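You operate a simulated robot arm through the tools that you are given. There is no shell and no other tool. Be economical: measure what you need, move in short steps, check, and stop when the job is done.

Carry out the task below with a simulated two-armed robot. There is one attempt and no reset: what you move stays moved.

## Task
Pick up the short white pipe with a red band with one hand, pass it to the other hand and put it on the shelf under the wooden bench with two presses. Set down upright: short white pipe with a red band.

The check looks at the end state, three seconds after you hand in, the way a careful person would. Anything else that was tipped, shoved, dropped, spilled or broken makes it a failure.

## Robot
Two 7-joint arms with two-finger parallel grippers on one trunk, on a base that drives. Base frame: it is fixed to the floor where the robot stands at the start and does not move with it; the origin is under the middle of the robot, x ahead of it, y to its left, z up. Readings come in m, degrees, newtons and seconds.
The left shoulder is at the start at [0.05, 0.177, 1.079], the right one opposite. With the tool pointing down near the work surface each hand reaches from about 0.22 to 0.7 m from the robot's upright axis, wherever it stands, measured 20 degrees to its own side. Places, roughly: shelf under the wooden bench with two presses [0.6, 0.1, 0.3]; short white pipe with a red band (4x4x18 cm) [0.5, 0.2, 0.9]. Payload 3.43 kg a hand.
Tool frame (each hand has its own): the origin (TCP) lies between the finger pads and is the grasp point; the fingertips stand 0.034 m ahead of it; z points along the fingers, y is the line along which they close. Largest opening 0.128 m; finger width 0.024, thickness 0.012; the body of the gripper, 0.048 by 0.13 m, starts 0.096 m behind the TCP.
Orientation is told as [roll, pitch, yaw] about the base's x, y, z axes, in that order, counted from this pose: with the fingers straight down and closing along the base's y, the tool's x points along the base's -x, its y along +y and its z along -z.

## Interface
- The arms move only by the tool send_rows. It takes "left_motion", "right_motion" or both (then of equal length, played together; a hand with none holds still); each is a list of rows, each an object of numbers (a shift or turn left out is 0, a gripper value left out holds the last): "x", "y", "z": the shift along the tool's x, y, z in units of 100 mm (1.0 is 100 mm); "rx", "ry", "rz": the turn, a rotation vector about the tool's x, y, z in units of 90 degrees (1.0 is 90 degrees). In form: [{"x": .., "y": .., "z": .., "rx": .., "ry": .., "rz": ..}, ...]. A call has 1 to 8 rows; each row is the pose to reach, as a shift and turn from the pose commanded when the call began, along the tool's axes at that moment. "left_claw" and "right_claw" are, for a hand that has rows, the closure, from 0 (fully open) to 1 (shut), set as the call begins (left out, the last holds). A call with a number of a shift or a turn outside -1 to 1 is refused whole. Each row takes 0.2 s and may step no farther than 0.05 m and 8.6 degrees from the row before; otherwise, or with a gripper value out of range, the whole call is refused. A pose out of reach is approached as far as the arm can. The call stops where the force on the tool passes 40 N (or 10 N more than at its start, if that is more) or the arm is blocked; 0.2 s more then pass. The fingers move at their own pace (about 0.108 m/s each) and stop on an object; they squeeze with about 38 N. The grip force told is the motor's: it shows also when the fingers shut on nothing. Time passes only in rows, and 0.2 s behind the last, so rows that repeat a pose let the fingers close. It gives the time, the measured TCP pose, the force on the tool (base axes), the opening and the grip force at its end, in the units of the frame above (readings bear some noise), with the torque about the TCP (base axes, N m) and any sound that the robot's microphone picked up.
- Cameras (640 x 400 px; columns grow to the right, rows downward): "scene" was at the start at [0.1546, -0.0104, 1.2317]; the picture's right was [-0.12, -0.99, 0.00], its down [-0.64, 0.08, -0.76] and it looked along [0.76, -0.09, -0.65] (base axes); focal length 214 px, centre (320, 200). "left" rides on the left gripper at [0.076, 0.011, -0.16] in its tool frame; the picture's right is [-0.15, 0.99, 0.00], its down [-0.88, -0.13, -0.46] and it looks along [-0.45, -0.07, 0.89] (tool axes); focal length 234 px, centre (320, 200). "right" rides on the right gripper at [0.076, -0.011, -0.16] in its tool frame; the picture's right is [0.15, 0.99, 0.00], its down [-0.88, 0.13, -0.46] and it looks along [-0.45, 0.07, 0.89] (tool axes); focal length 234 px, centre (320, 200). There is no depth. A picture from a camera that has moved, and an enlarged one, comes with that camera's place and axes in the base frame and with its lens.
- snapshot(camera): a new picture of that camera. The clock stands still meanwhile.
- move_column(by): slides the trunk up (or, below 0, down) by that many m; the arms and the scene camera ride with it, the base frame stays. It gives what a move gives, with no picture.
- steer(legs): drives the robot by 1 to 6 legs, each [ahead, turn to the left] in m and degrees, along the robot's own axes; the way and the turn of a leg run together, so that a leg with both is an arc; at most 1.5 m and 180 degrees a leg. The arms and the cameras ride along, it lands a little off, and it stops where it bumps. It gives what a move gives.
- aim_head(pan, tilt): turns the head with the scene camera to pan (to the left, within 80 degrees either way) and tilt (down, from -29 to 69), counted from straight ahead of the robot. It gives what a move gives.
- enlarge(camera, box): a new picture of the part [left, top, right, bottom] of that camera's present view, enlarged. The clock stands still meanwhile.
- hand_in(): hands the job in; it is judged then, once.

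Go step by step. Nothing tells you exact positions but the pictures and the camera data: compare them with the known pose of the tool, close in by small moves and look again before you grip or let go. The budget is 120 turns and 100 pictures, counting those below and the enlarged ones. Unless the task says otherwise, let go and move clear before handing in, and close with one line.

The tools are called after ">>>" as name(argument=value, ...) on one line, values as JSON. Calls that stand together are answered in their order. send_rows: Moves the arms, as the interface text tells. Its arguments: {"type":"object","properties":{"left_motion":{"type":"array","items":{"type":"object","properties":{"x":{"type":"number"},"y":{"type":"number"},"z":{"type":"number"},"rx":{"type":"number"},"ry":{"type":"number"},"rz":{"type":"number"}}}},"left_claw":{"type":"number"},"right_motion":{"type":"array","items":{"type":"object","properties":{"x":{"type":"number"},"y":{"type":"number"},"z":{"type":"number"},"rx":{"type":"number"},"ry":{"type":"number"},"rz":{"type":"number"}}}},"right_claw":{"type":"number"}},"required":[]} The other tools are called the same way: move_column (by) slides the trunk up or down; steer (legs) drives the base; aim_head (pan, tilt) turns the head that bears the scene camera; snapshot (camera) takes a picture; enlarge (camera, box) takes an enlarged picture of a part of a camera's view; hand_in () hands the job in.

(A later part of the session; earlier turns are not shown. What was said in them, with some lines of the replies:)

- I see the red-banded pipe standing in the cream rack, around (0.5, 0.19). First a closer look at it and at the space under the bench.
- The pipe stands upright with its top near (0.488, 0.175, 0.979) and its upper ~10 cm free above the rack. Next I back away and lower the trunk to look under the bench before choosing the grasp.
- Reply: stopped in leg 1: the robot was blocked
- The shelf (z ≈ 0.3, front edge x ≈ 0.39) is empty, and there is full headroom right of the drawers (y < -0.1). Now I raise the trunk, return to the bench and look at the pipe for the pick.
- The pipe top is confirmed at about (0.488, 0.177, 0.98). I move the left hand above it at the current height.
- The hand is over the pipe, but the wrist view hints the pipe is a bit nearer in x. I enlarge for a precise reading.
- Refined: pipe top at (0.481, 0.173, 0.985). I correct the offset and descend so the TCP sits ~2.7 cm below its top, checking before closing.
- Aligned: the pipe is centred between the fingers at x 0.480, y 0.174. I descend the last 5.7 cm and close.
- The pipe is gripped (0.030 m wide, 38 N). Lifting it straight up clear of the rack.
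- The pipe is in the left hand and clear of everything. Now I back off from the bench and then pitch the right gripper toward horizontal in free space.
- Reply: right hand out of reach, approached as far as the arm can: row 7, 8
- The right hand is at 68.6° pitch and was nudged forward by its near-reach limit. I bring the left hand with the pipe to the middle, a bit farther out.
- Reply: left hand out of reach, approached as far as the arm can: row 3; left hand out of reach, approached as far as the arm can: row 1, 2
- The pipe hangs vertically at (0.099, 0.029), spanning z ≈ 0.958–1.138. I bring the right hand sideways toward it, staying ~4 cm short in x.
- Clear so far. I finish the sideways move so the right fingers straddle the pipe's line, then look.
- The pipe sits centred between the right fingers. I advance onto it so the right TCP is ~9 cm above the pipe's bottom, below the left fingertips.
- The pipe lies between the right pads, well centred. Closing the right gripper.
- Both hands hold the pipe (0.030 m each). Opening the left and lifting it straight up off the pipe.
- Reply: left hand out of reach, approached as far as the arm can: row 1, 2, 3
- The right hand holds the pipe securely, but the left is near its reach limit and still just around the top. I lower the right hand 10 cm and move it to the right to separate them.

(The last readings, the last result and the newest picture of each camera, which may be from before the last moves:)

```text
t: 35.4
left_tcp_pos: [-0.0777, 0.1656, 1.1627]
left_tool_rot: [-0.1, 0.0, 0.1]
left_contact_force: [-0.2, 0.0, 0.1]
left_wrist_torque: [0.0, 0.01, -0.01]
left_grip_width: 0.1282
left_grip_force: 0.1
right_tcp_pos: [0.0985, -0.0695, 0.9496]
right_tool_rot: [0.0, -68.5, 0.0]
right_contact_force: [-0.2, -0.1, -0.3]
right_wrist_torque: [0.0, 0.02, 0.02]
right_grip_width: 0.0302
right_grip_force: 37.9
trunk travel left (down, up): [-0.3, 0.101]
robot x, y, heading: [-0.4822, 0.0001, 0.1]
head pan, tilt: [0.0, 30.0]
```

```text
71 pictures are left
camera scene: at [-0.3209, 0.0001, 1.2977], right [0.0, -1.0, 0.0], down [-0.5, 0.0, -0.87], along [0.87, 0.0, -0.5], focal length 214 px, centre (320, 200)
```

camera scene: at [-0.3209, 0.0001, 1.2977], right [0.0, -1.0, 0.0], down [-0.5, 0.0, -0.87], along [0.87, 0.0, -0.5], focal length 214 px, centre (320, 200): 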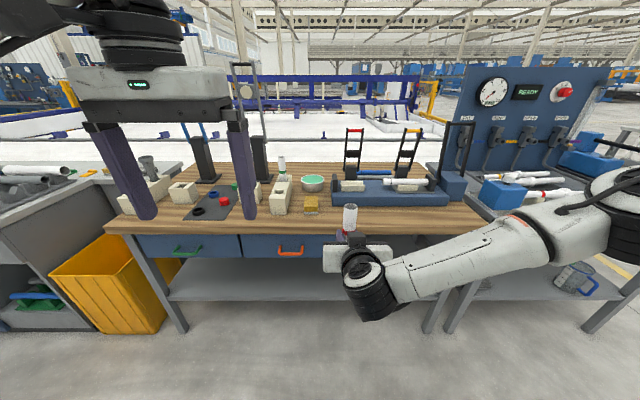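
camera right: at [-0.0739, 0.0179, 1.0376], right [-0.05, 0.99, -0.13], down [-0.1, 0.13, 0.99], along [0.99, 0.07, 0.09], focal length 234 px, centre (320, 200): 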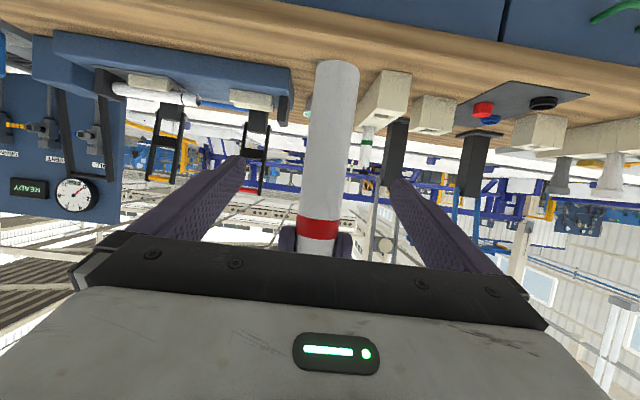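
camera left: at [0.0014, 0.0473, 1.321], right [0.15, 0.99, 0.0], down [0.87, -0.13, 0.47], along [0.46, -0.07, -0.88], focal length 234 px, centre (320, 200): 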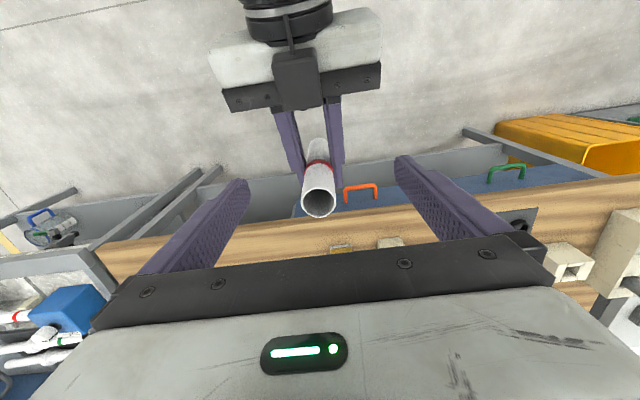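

The hands are separated. I retract the left hand, shift the right hand to y ≈ -0.22 (right of the drawers), then lower the trunk.

>>> send_rows(left_motion=[{"x": 0.4}, {"x": 0.8}, {"x": 0.8}, {"x": 0.8}], right_motion=[{"y": -0.4}, {"y": -0.8}, {"y": -1.0}, {"y": -1.0}])

>>> send_rows(right_motion=[{"y": -0.25}, {"y": -0.5}])

>>> move_column(by=-0.3)

>>> aim_head(pan=0, tilt=25)

>>> snapshot(camera="scene")

>>> snapshot(camera="right")

```text
t: 36.4
left_tcp_pos: [-0.1567, 0.1637, 1.1622]
left_tool_rot: [0.0, 0.0, 0.2]
left_contact_force: [0.4, 0.7, 0.3]
left_wrist_torque: [0.01, 0.02, 0.02]
left_grip_width: 0.128
left_grip_force: 0.0
right_tcp_pos: [0.1006, -0.1642, 0.9537]
right_tool_rot: [-0.2, -68.2, -0.1]
right_contact_force: [0.2, -0.8, 0.5]
right_wrist_torque: [-0.02, 0.0, 0.01]
right_grip_width: 0.0303
right_grip_force: 38.1
right hand out of reach, approached as far as the arm can: row 3, 4
trunk travel left (down, up): [-0.3, 0.101]
robot x, y, heading: [-0.4836, -0.0024, 0.1]
head pan, tilt: [0.0, 30.0]
```

```text
t: 37.0
left_tcp_pos: [-0.1567, 0.1631, 1.1626]
left_tool_rot: [0.0, 0.0, 0.0]
left_contact_force: [0.6, -1.1, 0.1]
left_wrist_torque: [0.02, -0.01, -0.01]
left_grip_width: 0.1279
left_grip_force: 0.1
right_tcp_pos: [0.1031, -0.1986, 0.9752]
right_tool_rot: [-0.7, -67.6, 0.0]
right_contact_force: [0.1, -1.2, -0.8]
right_wrist_torque: [-0.04, -0.01, 0.04]
right_grip_width: 0.03
right_grip_force: 38.2
right hand out of reach, approached as far as the arm can: row 1, 2
trunk travel left (down, up): [-0.3, 0.101]
robot x, y, heading: [-0.4853, 0.0006, -0.1]
head pan, tilt: [0.0, 30.0]
```

```text
t: 40.0
left_tcp_pos: [-0.1567, 0.1637, 0.8627]
left_tool_rot: [0.0, 0.0, 0.1]
left_contact_force: [0.6, -0.7, 0.4]
left_wrist_torque: [0.0, 0.0, 0.01]
left_grip_width: 0.1281
left_grip_force: 0.0
right_tcp_pos: [0.1031, -0.1975, 0.6767]
right_tool_rot: [-0.5, -67.5, -0.2]
right_contact_force: [-0.3, 0.1, 0.4]
right_wrist_torque: [-0.03, 0.0, 0.01]
right_grip_width: 0.0301
right_grip_force: 37.4
trunk travel left (down, up): [0.0, 0.401]
robot x, y, heading: [-0.48, 0.0008, -0.1]
head pan, tilt: [0.0, 30.0]
```

```text
t: 40.7
left_tcp_pos: [-0.157, 0.165, 0.8622]
left_tool_rot: [0.0, 0.0, 0.1]
left_contact_force: [0.0, 0.0, 0.3]
left_wrist_torque: [-0.02, -0.01, 0.02]
left_grip_width: 0.1278
left_grip_force: 0.1
right_tcp_pos: [0.1051, -0.1977, 0.676]
right_tool_rot: [-0.6, -67.6, -0.2]
right_contact_force: [-0.2, 0.0, -1.4]
right_wrist_torque: [-0.01, 0.0, 0.0]
right_grip_width: 0.0302
right_grip_force: 38.1
trunk travel left (down, up): [0.0, 0.401]
robot x, y, heading: [-0.4817, 0.0003, -0.1]
head pan, tilt: [0.0, 25.0]
```

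```text
70 pictures are left
camera scene: at [-0.3187, -0.0003, 1.0055], right [0.0, -1.0, 0.0], down [-0.42, 0.0, -0.91], along [0.91, 0.0, -0.42], focal length 214 px, centre (320, 200)
```

scene: 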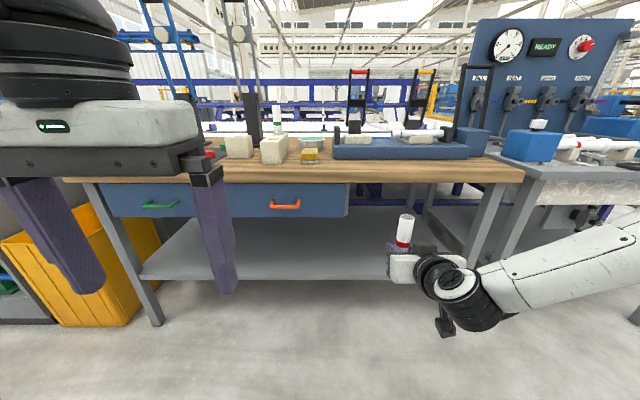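

```text
69 pictures are left
camera right: at [-0.0706, -0.2063, 0.667], right [-0.04, 0.99, -0.14], down [-0.08, 0.14, 0.99], along [1.0, 0.05, 0.08], focal length 234 px, centre (320, 200)
```

right: 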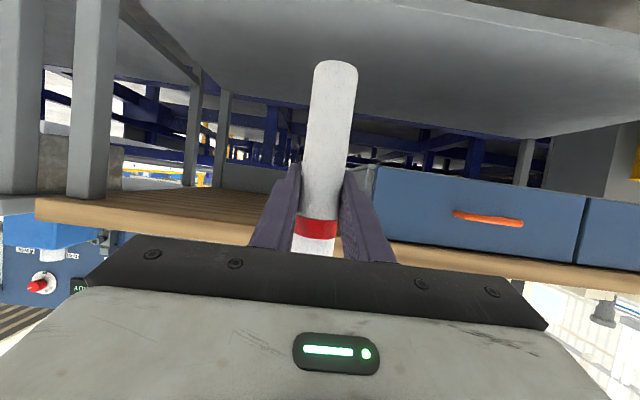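

The pipe is upright in the right hand, and the shelf looks to be at z ≈ 0.32 with front edge x ≈ 0.376. I lower the right arm in front of the bench.

>>> send_rows(right_motion=[{"x": 0.31, "z": 0.123}, {"x": 0.62, "z": 0.245}, {"x": 0.93, "z": 0.368}])

>>> send_rows(right_motion=[{"x": 0.31, "z": 0.123}, {"x": 0.62, "z": 0.245}, {"x": 0.93, "z": 0.368}])

>>> snapshot(camera="scene")

```text
t: 41.5
left_tcp_pos: [-0.1564, 0.1633, 0.8627]
left_tool_rot: [0.0, 0.1, 0.1]
left_contact_force: [-0.3, 0.8, -0.1]
left_wrist_torque: [0.02, -0.01, -0.01]
left_grip_width: 0.1279
left_grip_force: 0.0
right_tcp_pos: [0.1106, -0.1598, 0.6043]
right_tool_rot: [-1.9, -66.3, -0.2]
right_contact_force: [-0.4, 0.4, -1.0]
right_wrist_torque: [0.02, 0.0, -0.02]
right_grip_width: 0.0297
right_grip_force: 37.7
right hand out of reach, approached as far as the arm can: row 1, 2, 3
trunk travel left (down, up): [0.0, 0.401]
robot x, y, heading: [-0.4837, 0.0027, -0.1]
head pan, tilt: [0.0, 25.0]
```

```text
t: 42.3
left_tcp_pos: [-0.1572, 0.1638, 0.863]
left_tool_rot: [0.0, 0.0, 0.2]
left_contact_force: [-0.3, 0.5, -0.4]
left_wrist_torque: [0.02, -0.02, -0.04]
left_grip_width: 0.1278
left_grip_force: 0.0
right_tcp_pos: [0.1184, -0.1152, 0.5357]
right_tool_rot: [-2.2, -66.4, -0.3]
right_contact_force: [-0.3, 0.0, 0.8]
right_wrist_torque: [-0.01, 0.02, -0.02]
right_grip_width: 0.03
right_grip_force: 37.6
right hand out of reach, approached as far as the arm can: row 1, 2, 3
trunk travel left (down, up): [0.0, 0.401]
robot x, y, heading: [-0.4833, 0.0009, 0.2]
head pan, tilt: [0.0, 25.0]
```

```text
68 pictures are left
camera scene: at [-0.3187, -0.0003, 1.0056], right [0.0, -1.0, 0.0], down [-0.42, 0.0, -0.91], along [0.91, 0.0, -0.42], focal length 214 px, centre (320, 200)
```

scene: 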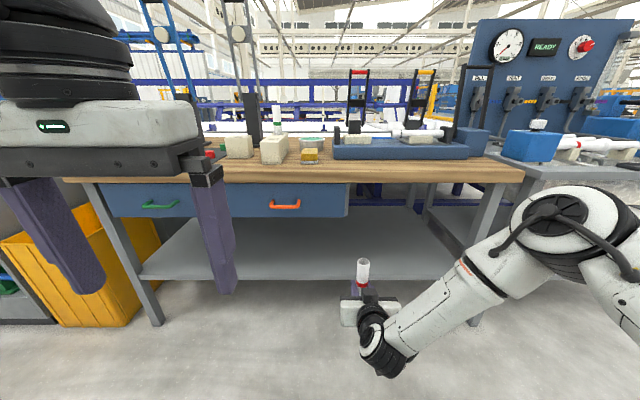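

The arm drifts left with small tilts as it lowers, so it is near a joint limit at this wrist heading. I try turning the hand about the vertical toward the left, which should relax the right arm.

>>> send_rows(right_motion=[{"rx": -0.085, "rz": -0.037}, {"rx": -0.17, "rz": -0.074}, {"rx": -0.255, "rz": -0.111}, {"rx": -0.34, "rz": -0.148}])

>>> snapshot(camera="scene")

```text
t: 43.3
left_tcp_pos: [-0.157, 0.1649, 0.8634]
left_tool_rot: [-0.1, 0.0, 0.1]
left_contact_force: [0.7, -0.2, -0.8]
left_wrist_torque: [0.0, 0.02, -0.04]
left_grip_width: 0.128
left_grip_force: 0.1
right_tcp_pos: [0.1145, -0.0052, 0.5865]
right_tool_rot: [-8.0, -60.1, 27.6]
right_contact_force: [-0.4, -0.9, 0.5]
right_wrist_torque: [-0.01, -0.04, 0.01]
right_grip_width: 0.0301
right_grip_force: 37.8
right hand out of reach, approached as far as the arm can: row 1, 2, 3, 4
trunk travel left (down, up): [0.0, 0.401]
robot x, y, heading: [-0.4802, -0.0015, -0.3]
head pan, tilt: [0.0, 25.0]
```

```text
67 pictures are left
camera scene: at [-0.3189, -0.0004, 1.0056], right [0.0, -1.0, 0.0], down [-0.42, 0.0, -0.91], along [0.91, 0.0, -0.42], focal length 214 px, centre (320, 200)
```

scene: 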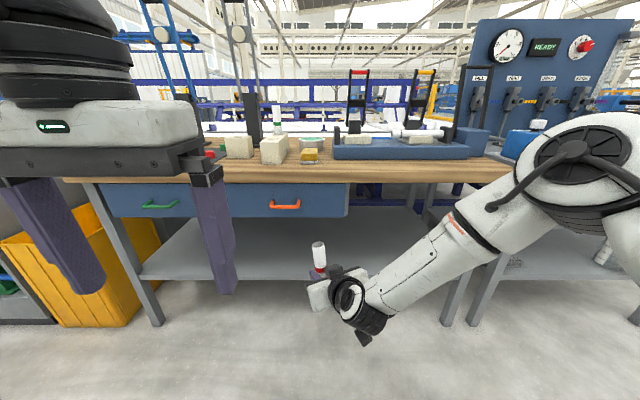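

Turning left made it worse (hand is now tilted), so I undo it: back to yaw 0 and pitch -68.4°, shifting slightly forward and right.

>>> send_rows(right_motion=[{"y": -0.33, "z": 0.055, "rx": 0.063, "ry": -0.027, "rz": 0.046}, {"y": -0.66, "z": 0.11, "rx": 0.125, "ry": -0.054, "rz": 0.093}, {"y": -1.0, "z": 0.166, "rx": 0.188, "ry": -0.081, "rz": 0.139}])

```text
t: 44.1
left_tcp_pos: [-0.1573, 0.1631, 0.8627]
left_tool_rot: [0.0, 0.0, 0.2]
left_contact_force: [0.3, -0.4, -0.4]
left_wrist_torque: [-0.02, -0.02, -0.01]
left_grip_width: 0.1279
left_grip_force: 0.0
right_tcp_pos: [0.1629, -0.0956, 0.585]
right_tool_rot: [0.3, -68.3, -0.3]
right_contact_force: [-0.7, 0.1, -1.0]
right_wrist_torque: [0.0, 0.01, 0.0]
right_grip_width: 0.03
right_grip_force: 37.7
trunk travel left (down, up): [0.0, 0.401]
robot x, y, heading: [-0.483, -0.0013, 0.1]
head pan, tilt: [0.0, 25.0]
```

Restored upright and fully reachable when farther out. I extend forward and down in combination.

>>> send_rows(right_motion=[{"x": 0.17, "z": 0.28}, {"x": 0.35, "z": 0.57}, {"x": 0.52, "z": 0.85}])

```text
t: 44.9
left_tcp_pos: [-0.1553, 0.1631, 0.8618]
left_tool_rot: [0.0, -0.1, 0.1]
left_contact_force: [-0.5, 0.2, 0.3]
left_wrist_torque: [0.02, 0.0, 0.0]
left_grip_width: 0.1279
left_grip_force: 0.1
right_tcp_pos: [0.226, -0.0887, 0.51]
right_tool_rot: [-0.2, -68.1, -0.1]
right_contact_force: [0.0, 0.3, -0.2]
right_wrist_torque: [0.03, 0.05, 0.01]
right_grip_width: 0.03
right_grip_force: 38.2
right hand out of reach, approached as far as the arm can: row 3
trunk travel left (down, up): [0.0, 0.401]
robot x, y, heading: [-0.4806, 0.0003, -0.0]
head pan, tilt: [0.0, 25.0]
```

Almost there, with a slight limit again. I test a small turn to the right about the vertical followed by a further lowering.

>>> send_rows(right_motion=[{"rx": 0.085, "rz": 0.034}, {"rx": 0.17, "rz": 0.068}])

>>> send_rows(right_motion=[{"x": 0.23, "z": 0.092}, {"x": 0.465, "z": 0.184}])

>>> snapshot(camera="scene")

```text
t: 45.5
left_tcp_pos: [-0.1563, 0.1634, 0.8633]
left_tool_rot: [0.0, 0.0, 0.1]
left_contact_force: [-0.5, -0.6, -0.1]
left_wrist_torque: [0.02, 0.03, 0.0]
left_grip_width: 0.1279
left_grip_force: 0.0
right_tcp_pos: [0.2261, -0.0885, 0.512]
right_tool_rot: [0.5, -68.4, -16.9]
right_contact_force: [0.2, 0.4, -0.1]
right_wrist_torque: [-0.01, -0.02, 0.06]
right_grip_width: 0.0301
right_grip_force: 38.1
trunk travel left (down, up): [0.0, 0.401]
robot x, y, heading: [-0.4841, -0.0005, 0.1]
head pan, tilt: [0.0, 25.0]
```

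```text
t: 46.1
left_tcp_pos: [-0.1553, 0.1645, 0.8625]
left_tool_rot: [0.0, 0.0, 0.1]
left_contact_force: [-0.9, 0.0, 0.1]
left_wrist_torque: [-0.03, -0.01, -0.02]
left_grip_width: 0.128
left_grip_force: 0.1
right_tcp_pos: [0.2256, -0.088, 0.4614]
right_tool_rot: [0.5, -68.5, -16.9]
right_contact_force: [-0.9, 0.2, -0.6]
right_wrist_torque: [0.03, -0.03, -0.03]
right_grip_width: 0.0298
right_grip_force: 37.8
trunk travel left (down, up): [0.0, 0.401]
robot x, y, heading: [-0.4824, 0.0043, 0.3]
head pan, tilt: [0.0, 25.0]
```

```text
66 pictures are left
camera scene: at [-0.3187, -0.0003, 1.0056], right [0.0, -1.0, 0.0], down [-0.42, 0.0, -0.91], along [0.91, 0.0, -0.42], focal length 214 px, centre (320, 200)
```

scene: 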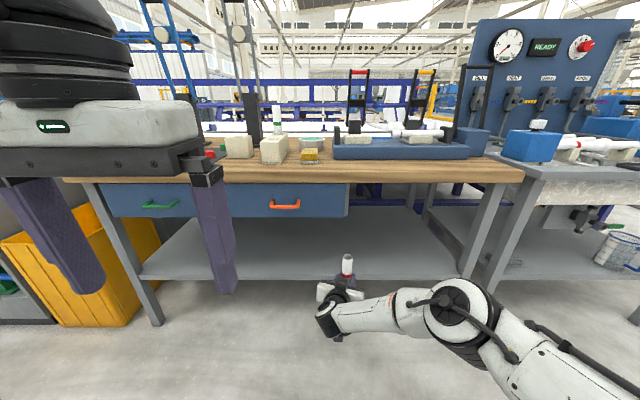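

The pipe is upright with bottom z ≈ 0.37, above shelf level. Now I drive forward to bring it over the shelf (x ≈ 0.5).

>>> steer(legs=[[0.14, 0]])

>>> snapshot(camera="scene")

>>> snapshot(camera="right")

```text
t: 47.4
left_tcp_pos: [-0.0175, 0.1639, 0.8623]
left_tool_rot: [0.0, 0.0, 0.0]
left_contact_force: [-0.2, 0.4, -0.7]
left_wrist_torque: [0.0, 0.0, 0.01]
left_grip_width: 0.128
left_grip_force: 0.0
right_tcp_pos: [0.364, -0.0888, 0.4609]
right_tool_rot: [0.4, -68.4, -17.0]
right_contact_force: [0.0, -0.8, 0.2]
right_wrist_torque: [-0.01, -0.01, 0.0]
right_grip_width: 0.0299
right_grip_force: 38.1
trunk travel left (down, up): [0.0, 0.401]
robot x, y, heading: [-0.345, 0.0001, -0.4]
head pan, tilt: [0.0, 25.0]
```

```text
65 pictures are left
camera scene: at [-0.1798, -0.0003, 1.0056], right [0.0, -1.0, 0.0], down [-0.42, 0.0, -0.91], along [0.91, 0.0, -0.42], focal length 214 px, centre (320, 200)
```

scene: 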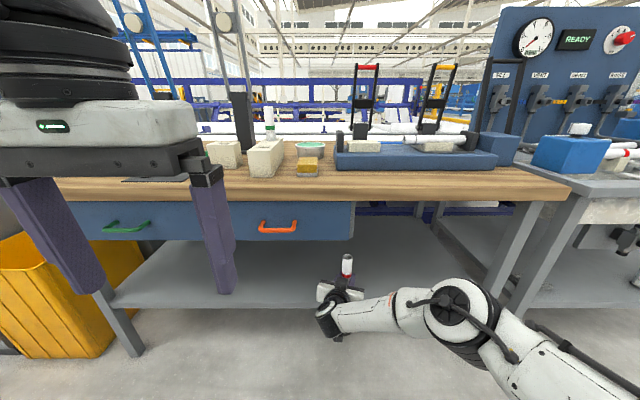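

```text
64 pictures are left
camera right: at [0.194, -0.0484, 0.4491], right [0.23, 0.96, -0.13], down [-0.06, 0.15, 0.99], along [0.97, -0.22, 0.09], focal length 234 px, centre (320, 200)
```

right: 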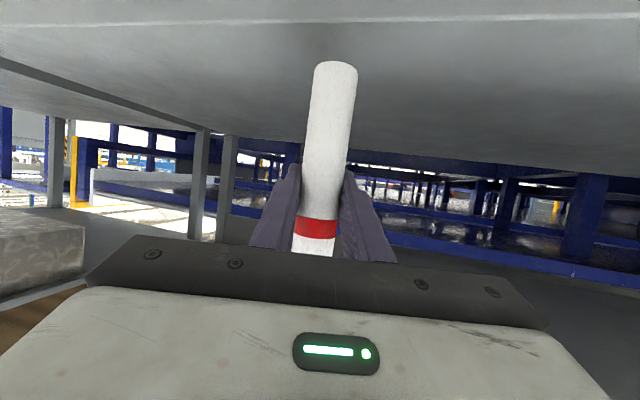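

The pipe bottom (z ≈ 0.37) clears the shelf surface (≈ 0.32). Continue forward another 0.14 m.

>>> steer(legs=[[0.14, 0]])

>>> snapshot(camera="right")

>>> snapshot(camera="scene")

```text
t: 48.8
left_tcp_pos: [0.1214, 0.1648, 0.863]
left_tool_rot: [0.0, 0.0, 0.1]
left_contact_force: [0.5, -0.4, -0.5]
left_wrist_torque: [0.01, 0.02, 0.0]
left_grip_width: 0.1279
left_grip_force: 0.1
right_tcp_pos: [0.5035, -0.0867, 0.4607]
right_tool_rot: [0.5, -68.4, -16.7]
right_contact_force: [0.2, 1.0, 0.4]
right_wrist_torque: [-0.02, 0.04, -0.01]
right_grip_width: 0.0299
right_grip_force: 38.3
trunk travel left (down, up): [0.0, 0.401]
robot x, y, heading: [-0.2028, -0.0003, 0.2]
head pan, tilt: [0.0, 25.0]
```

```text
63 pictures are left
camera right: at [0.3335, -0.0473, 0.4491], right [0.23, 0.96, -0.13], down [-0.06, 0.15, 0.99], along [0.97, -0.22, 0.09], focal length 234 px, centre (320, 200)
```

right: 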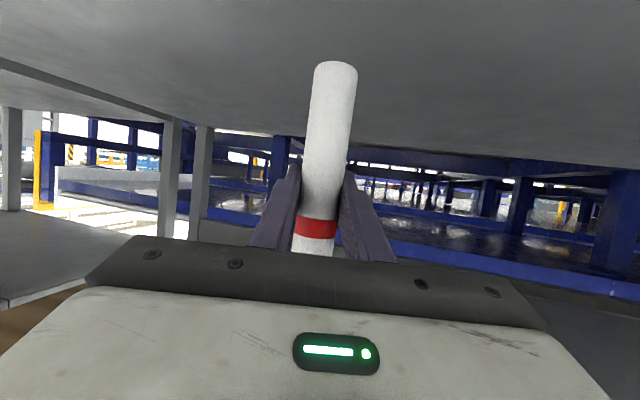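

```text
62 pictures are left
camera scene: at [-0.0404, 0.0002, 1.0056], right [0.0, -1.0, 0.0], down [-0.42, 0.0, -0.91], along [0.91, 0.0, -0.42], focal length 214 px, centre (320, 200)
```

scene: 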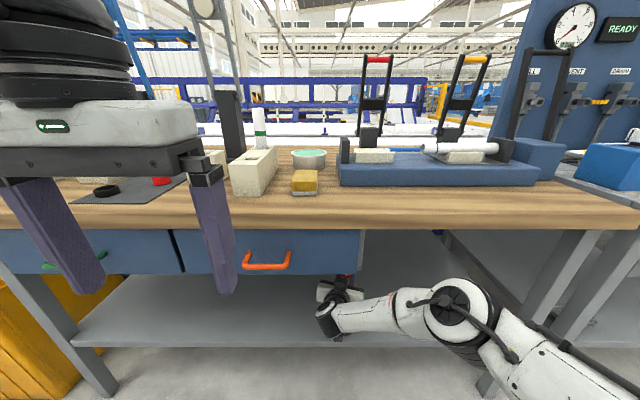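

The pipe is over the shelf at (0.503, -0.087). I lower it gently, first 4 cm.

>>> send_rows(right_motion=[{"x": 0.093, "z": 0.037}, {"x": 0.186, "z": 0.074}, {"x": 0.279, "z": 0.11}, {"x": 0.372, "z": 0.147}])

>>> snapshot(camera="right")

```text
t: 49.8
left_tcp_pos: [0.1205, 0.1648, 0.8635]
left_tool_rot: [-0.1, 0.0, 0.1]
left_contact_force: [-0.2, 0.2, 0.2]
left_wrist_torque: [0.06, -0.02, 0.0]
left_grip_width: 0.1279
left_grip_force: 0.0
right_tcp_pos: [0.5022, -0.086, 0.4215]
right_tool_rot: [0.4, -68.4, -16.6]
right_contact_force: [-0.5, -0.5, -0.3]
right_wrist_torque: [-0.01, 0.01, 0.01]
right_grip_width: 0.03
right_grip_force: 37.9
trunk travel left (down, up): [0.0, 0.401]
robot x, y, heading: [-0.2021, -0.002, 0.2]
head pan, tilt: [0.0, 25.0]
```

```text
61 pictures are left
camera right: at [0.3332, -0.0471, 0.4089], right [0.23, 0.96, -0.13], down [-0.06, 0.15, 0.99], along [0.97, -0.22, 0.09], focal length 234 px, centre (320, 200)
```

right: 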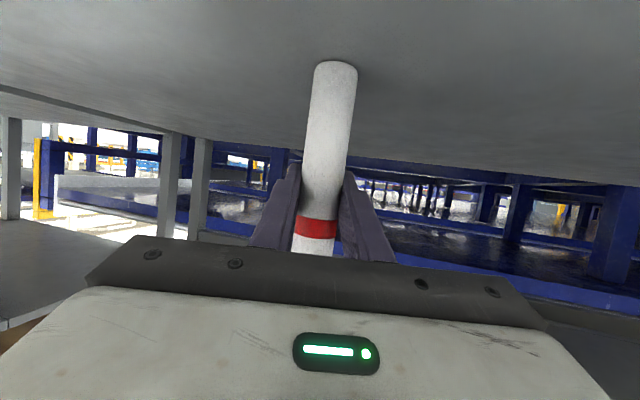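

Not touching yet (bottom ≈ 0.33). I continue in 3–4 mm steps and watch the force.

>>> send_rows(right_motion=[{"x": 0.028, "z": 0.011}, {"x": 0.056, "z": 0.022}])

>>> send_rows(right_motion=[{"x": 0.028, "z": 0.011}])

>>> send_rows(right_motion=[{"x": 0.028, "z": 0.011}])

```text
t: 50.4
left_tcp_pos: [0.1191, 0.1651, 0.8638]
left_tool_rot: [0.1, -0.1, 0.1]
left_contact_force: [-0.4, -1.0, 0.6]
left_wrist_torque: [-0.01, -0.02, -0.02]
left_grip_width: 0.128
left_grip_force: 0.1
right_tcp_pos: [0.5042, -0.088, 0.4189]
right_tool_rot: [0.5, -69.0, -16.8]
right_contact_force: [-4.1, 1.0, 14.5]
right_wrist_torque: [0.03, 0.37, 0.02]
right_grip_width: 0.0301
right_grip_force: 38.3
trunk travel left (down, up): [0.0, 0.401]
robot x, y, heading: [-0.204, 0.0021, 0.1]
head pan, tilt: [0.0, 25.0]
```

```text
t: 50.8
left_tcp_pos: [0.1199, 0.1642, 0.8647]
left_tool_rot: [-0.1, -0.2, 0.1]
left_contact_force: [0.1, 0.4, -0.7]
left_wrist_torque: [0.0, 0.02, -0.04]
left_grip_width: 0.1278
left_grip_force: 0.0
right_tcp_pos: [0.5056, -0.0869, 0.4193]
right_tool_rot: [0.5, -69.0, -16.9]
right_contact_force: [-4.4, 0.9, 27.6]
right_wrist_torque: [0.09, 0.47, -0.03]
right_grip_width: 0.0299
right_grip_force: 37.6
trunk travel left (down, up): [0.0, 0.401]
robot x, y, heading: [-0.2052, 0.0015, -0.1]
head pan, tilt: [0.0, 25.0]
```

```text
t: 51.1
left_tcp_pos: [0.1189, 0.1652, 0.8644]
left_tool_rot: [-0.1, -0.2, 0.1]
left_contact_force: [0.9, 0.3, -0.1]
left_wrist_torque: [-0.03, 0.0, 0.0]
left_grip_width: 0.1279
left_grip_force: 0.1
right_tcp_pos: [0.5063, -0.0872, 0.4171]
right_tool_rot: [0.6, -69.3, -17.1]
right_contact_force: [-2.7, 1.1, 29.6]
right_wrist_torque: [-0.01, 0.2, -0.01]
right_grip_width: 0.03
right_grip_force: 38.4
trunk travel left (down, up): [0.0, 0.401]
robot x, y, heading: [-0.201, 0.0009, -0.1]
head pan, tilt: [0.0, 25.0]
```

Contact made (≈30 N upward). I relieve most of the pressing force before opening.

>>> send_rows(right_motion=[{"x": -0.04, "z": -0.016}, {"x": -0.075, "z": -0.03}])

>>> enlarge(camera="right", box=[240, 40, 440, 165])

```text
t: 51.8
left_tcp_pos: [0.1211, 0.1646, 0.8632]
left_tool_rot: [0.0, -0.1, 0.1]
left_contact_force: [-0.7, 0.3, 0.1]
left_wrist_torque: [-0.01, 0.04, -0.04]
left_grip_width: 0.1284
left_grip_force: 0.0
right_tcp_pos: [0.5034, -0.0862, 0.4171]
right_tool_rot: [0.5, -68.4, -16.7]
right_contact_force: [4.4, -2.0, 10.7]
right_wrist_torque: [-0.16, -0.52, -0.01]
right_grip_width: 0.0303
right_grip_force: 38.4
trunk travel left (down, up): [0.0, 0.401]
robot x, y, heading: [-0.2018, -0.002, -0.1]
head pan, tilt: [0.0, 25.0]
```

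```text
3.20 times, centred on (340, 102) of right
camera zoom: at [0.3336, -0.0476, 0.4054], right [0.23, 0.96, -0.13], down [-0.06, 0.15, 0.99], along [0.97, -0.22, 0.09], focal length 749 px, centre (256, 512)
```

zoom: 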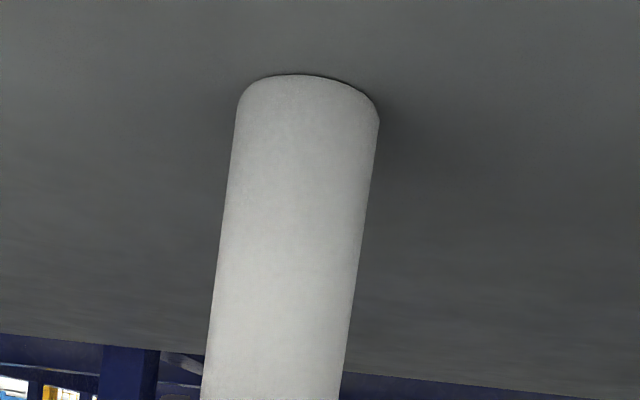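

The base stands on the shelf. One more tiny lift to remove residual load, then I open partway so the fingers part evenly.

>>> send_rows(right_motion=[{"x": -0.02, "z": -0.008}, {"x": -0.02, "z": -0.008}])

>>> send_rows(right_motion=[{"z": 0}, {"z": 0}, {"z": 0}], right_claw=0.5)

>>> snapshot(camera="right")

```text
t: 52.4
left_tcp_pos: [0.12, 0.1647, 0.8638]
left_tool_rot: [0.0, -0.1, 0.0]
left_contact_force: [0.1, -0.4, -1.0]
left_wrist_torque: [0.0, -0.01, 0.01]
left_grip_width: 0.128
left_grip_force: 0.0
right_tcp_pos: [0.5029, -0.0862, 0.4182]
right_tool_rot: [0.6, -68.2, -16.8]
right_contact_force: [-1.3, -1.7, 4.9]
right_wrist_torque: [-0.15, 0.01, -0.02]
right_grip_width: 0.0299
right_grip_force: 38.0
trunk travel left (down, up): [0.0, 0.401]
robot x, y, heading: [-0.2043, 0.0009, 0.1]
head pan, tilt: [0.0, 25.0]
```

```text
t: 53.1
left_tcp_pos: [0.1218, 0.1642, 0.8627]
left_tool_rot: [0.0, 0.0, 0.1]
left_contact_force: [0.0, 0.1, -0.1]
left_wrist_torque: [0.03, 0.02, 0.0]
left_grip_width: 0.1279
left_grip_force: 0.1
right_tcp_pos: [0.5035, -0.0861, 0.4181]
right_tool_rot: [0.4, -68.3, -16.7]
right_contact_force: [0.1, -0.1, -0.5]
right_wrist_torque: [-0.02, -0.02, -0.01]
right_grip_width: 0.0639
right_grip_force: 0.0
trunk travel left (down, up): [0.0, 0.401]
robot x, y, heading: [-0.2015, 0.0003, -0.1]
head pan, tilt: [0.0, 25.0]
```

```text
59 pictures are left
camera right: at [0.3333, -0.0469, 0.4069], right [0.23, 0.96, -0.13], down [-0.06, 0.15, 0.99], along [0.97, -0.22, 0.09], focal length 234 px, centre (320, 200)
```

right: 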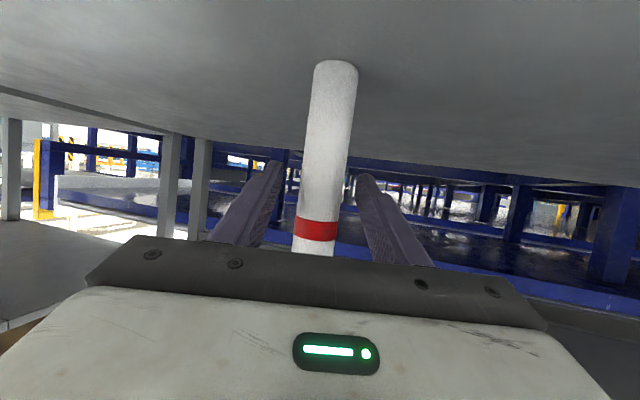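

The pipe stands freely. I open fully and back the base away so the hand withdraws without touching it.

>>> send_rows(right_motion=[{"z": 0}, {"z": 0}, {"z": 0}], right_claw=0)

>>> steer(legs=[[-0.28, 0]])

>>> snapshot(camera="right")

>>> snapshot(camera="scene")

```text
t: 54.0
left_tcp_pos: [0.122, 0.1646, 0.8635]
left_tool_rot: [0.0, 0.0, 0.0]
left_contact_force: [0.6, 0.0, -0.3]
left_wrist_torque: [-0.02, -0.01, 0.0]
left_grip_width: 0.128
left_grip_force: 0.1
right_tcp_pos: [0.5029, -0.0867, 0.4185]
right_tool_rot: [0.4, -68.4, -16.8]
right_contact_force: [0.0, 0.9, 0.2]
right_wrist_torque: [0.03, 0.0, 0.02]
right_grip_width: 0.1282
right_grip_force: 0.1
trunk travel left (down, up): [0.0, 0.401]
robot x, y, heading: [-0.2033, -0.0008, -0.0]
head pan, tilt: [0.0, 25.0]
```

```text
t: 55.9
left_tcp_pos: [-0.1564, 0.1634, 0.8619]
left_tool_rot: [0.1, 0.0, 0.0]
left_contact_force: [0.6, -0.3, -0.3]
left_wrist_torque: [0.01, 0.0, 0.02]
left_grip_width: 0.1279
left_grip_force: 0.0
right_tcp_pos: [0.2265, -0.0873, 0.4191]
right_tool_rot: [0.4, -68.4, -16.8]
right_contact_force: [0.5, 0.4, 0.4]
right_wrist_torque: [-0.01, 0.0, -0.04]
right_grip_width: 0.1281
right_grip_force: 0.0
trunk travel left (down, up): [0.0, 0.401]
robot x, y, heading: [-0.4804, -0.0001, -0.1]
head pan, tilt: [0.0, 25.0]
```

```text
58 pictures are left
camera right: at [0.0561, -0.0477, 0.4071], right [0.23, 0.96, -0.13], down [-0.06, 0.15, 0.99], along [0.97, -0.22, 0.09], focal length 234 px, centre (320, 200)
```

right: 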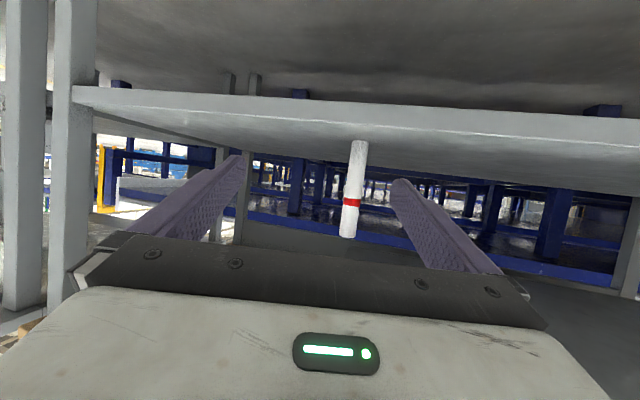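

```text
57 pictures are left
camera scene: at [-0.3178, -0.0004, 1.0056], right [0.0, -1.0, 0.0], down [-0.42, 0.0, -0.91], along [0.91, 0.0, -0.42], focal length 214 px, centre (320, 200)
```

scene: 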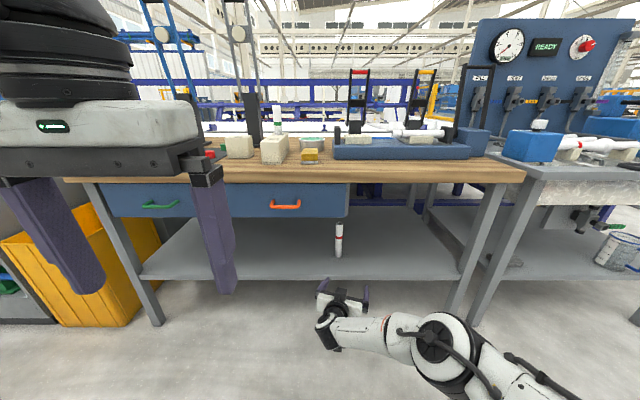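

The pipe stands upright on the shelf and both hands are clear; the bench items look undisturbed. Handing in.

>>> hand_in()

```text
The job is handed in.
```

The short white pipe with the red band was picked up with the left hand, passed to the right, and now stands upright on the shelf under the bench. The bench items look undisturbed, but early on I backed the base into something behind the robot, which I never saw or checked.
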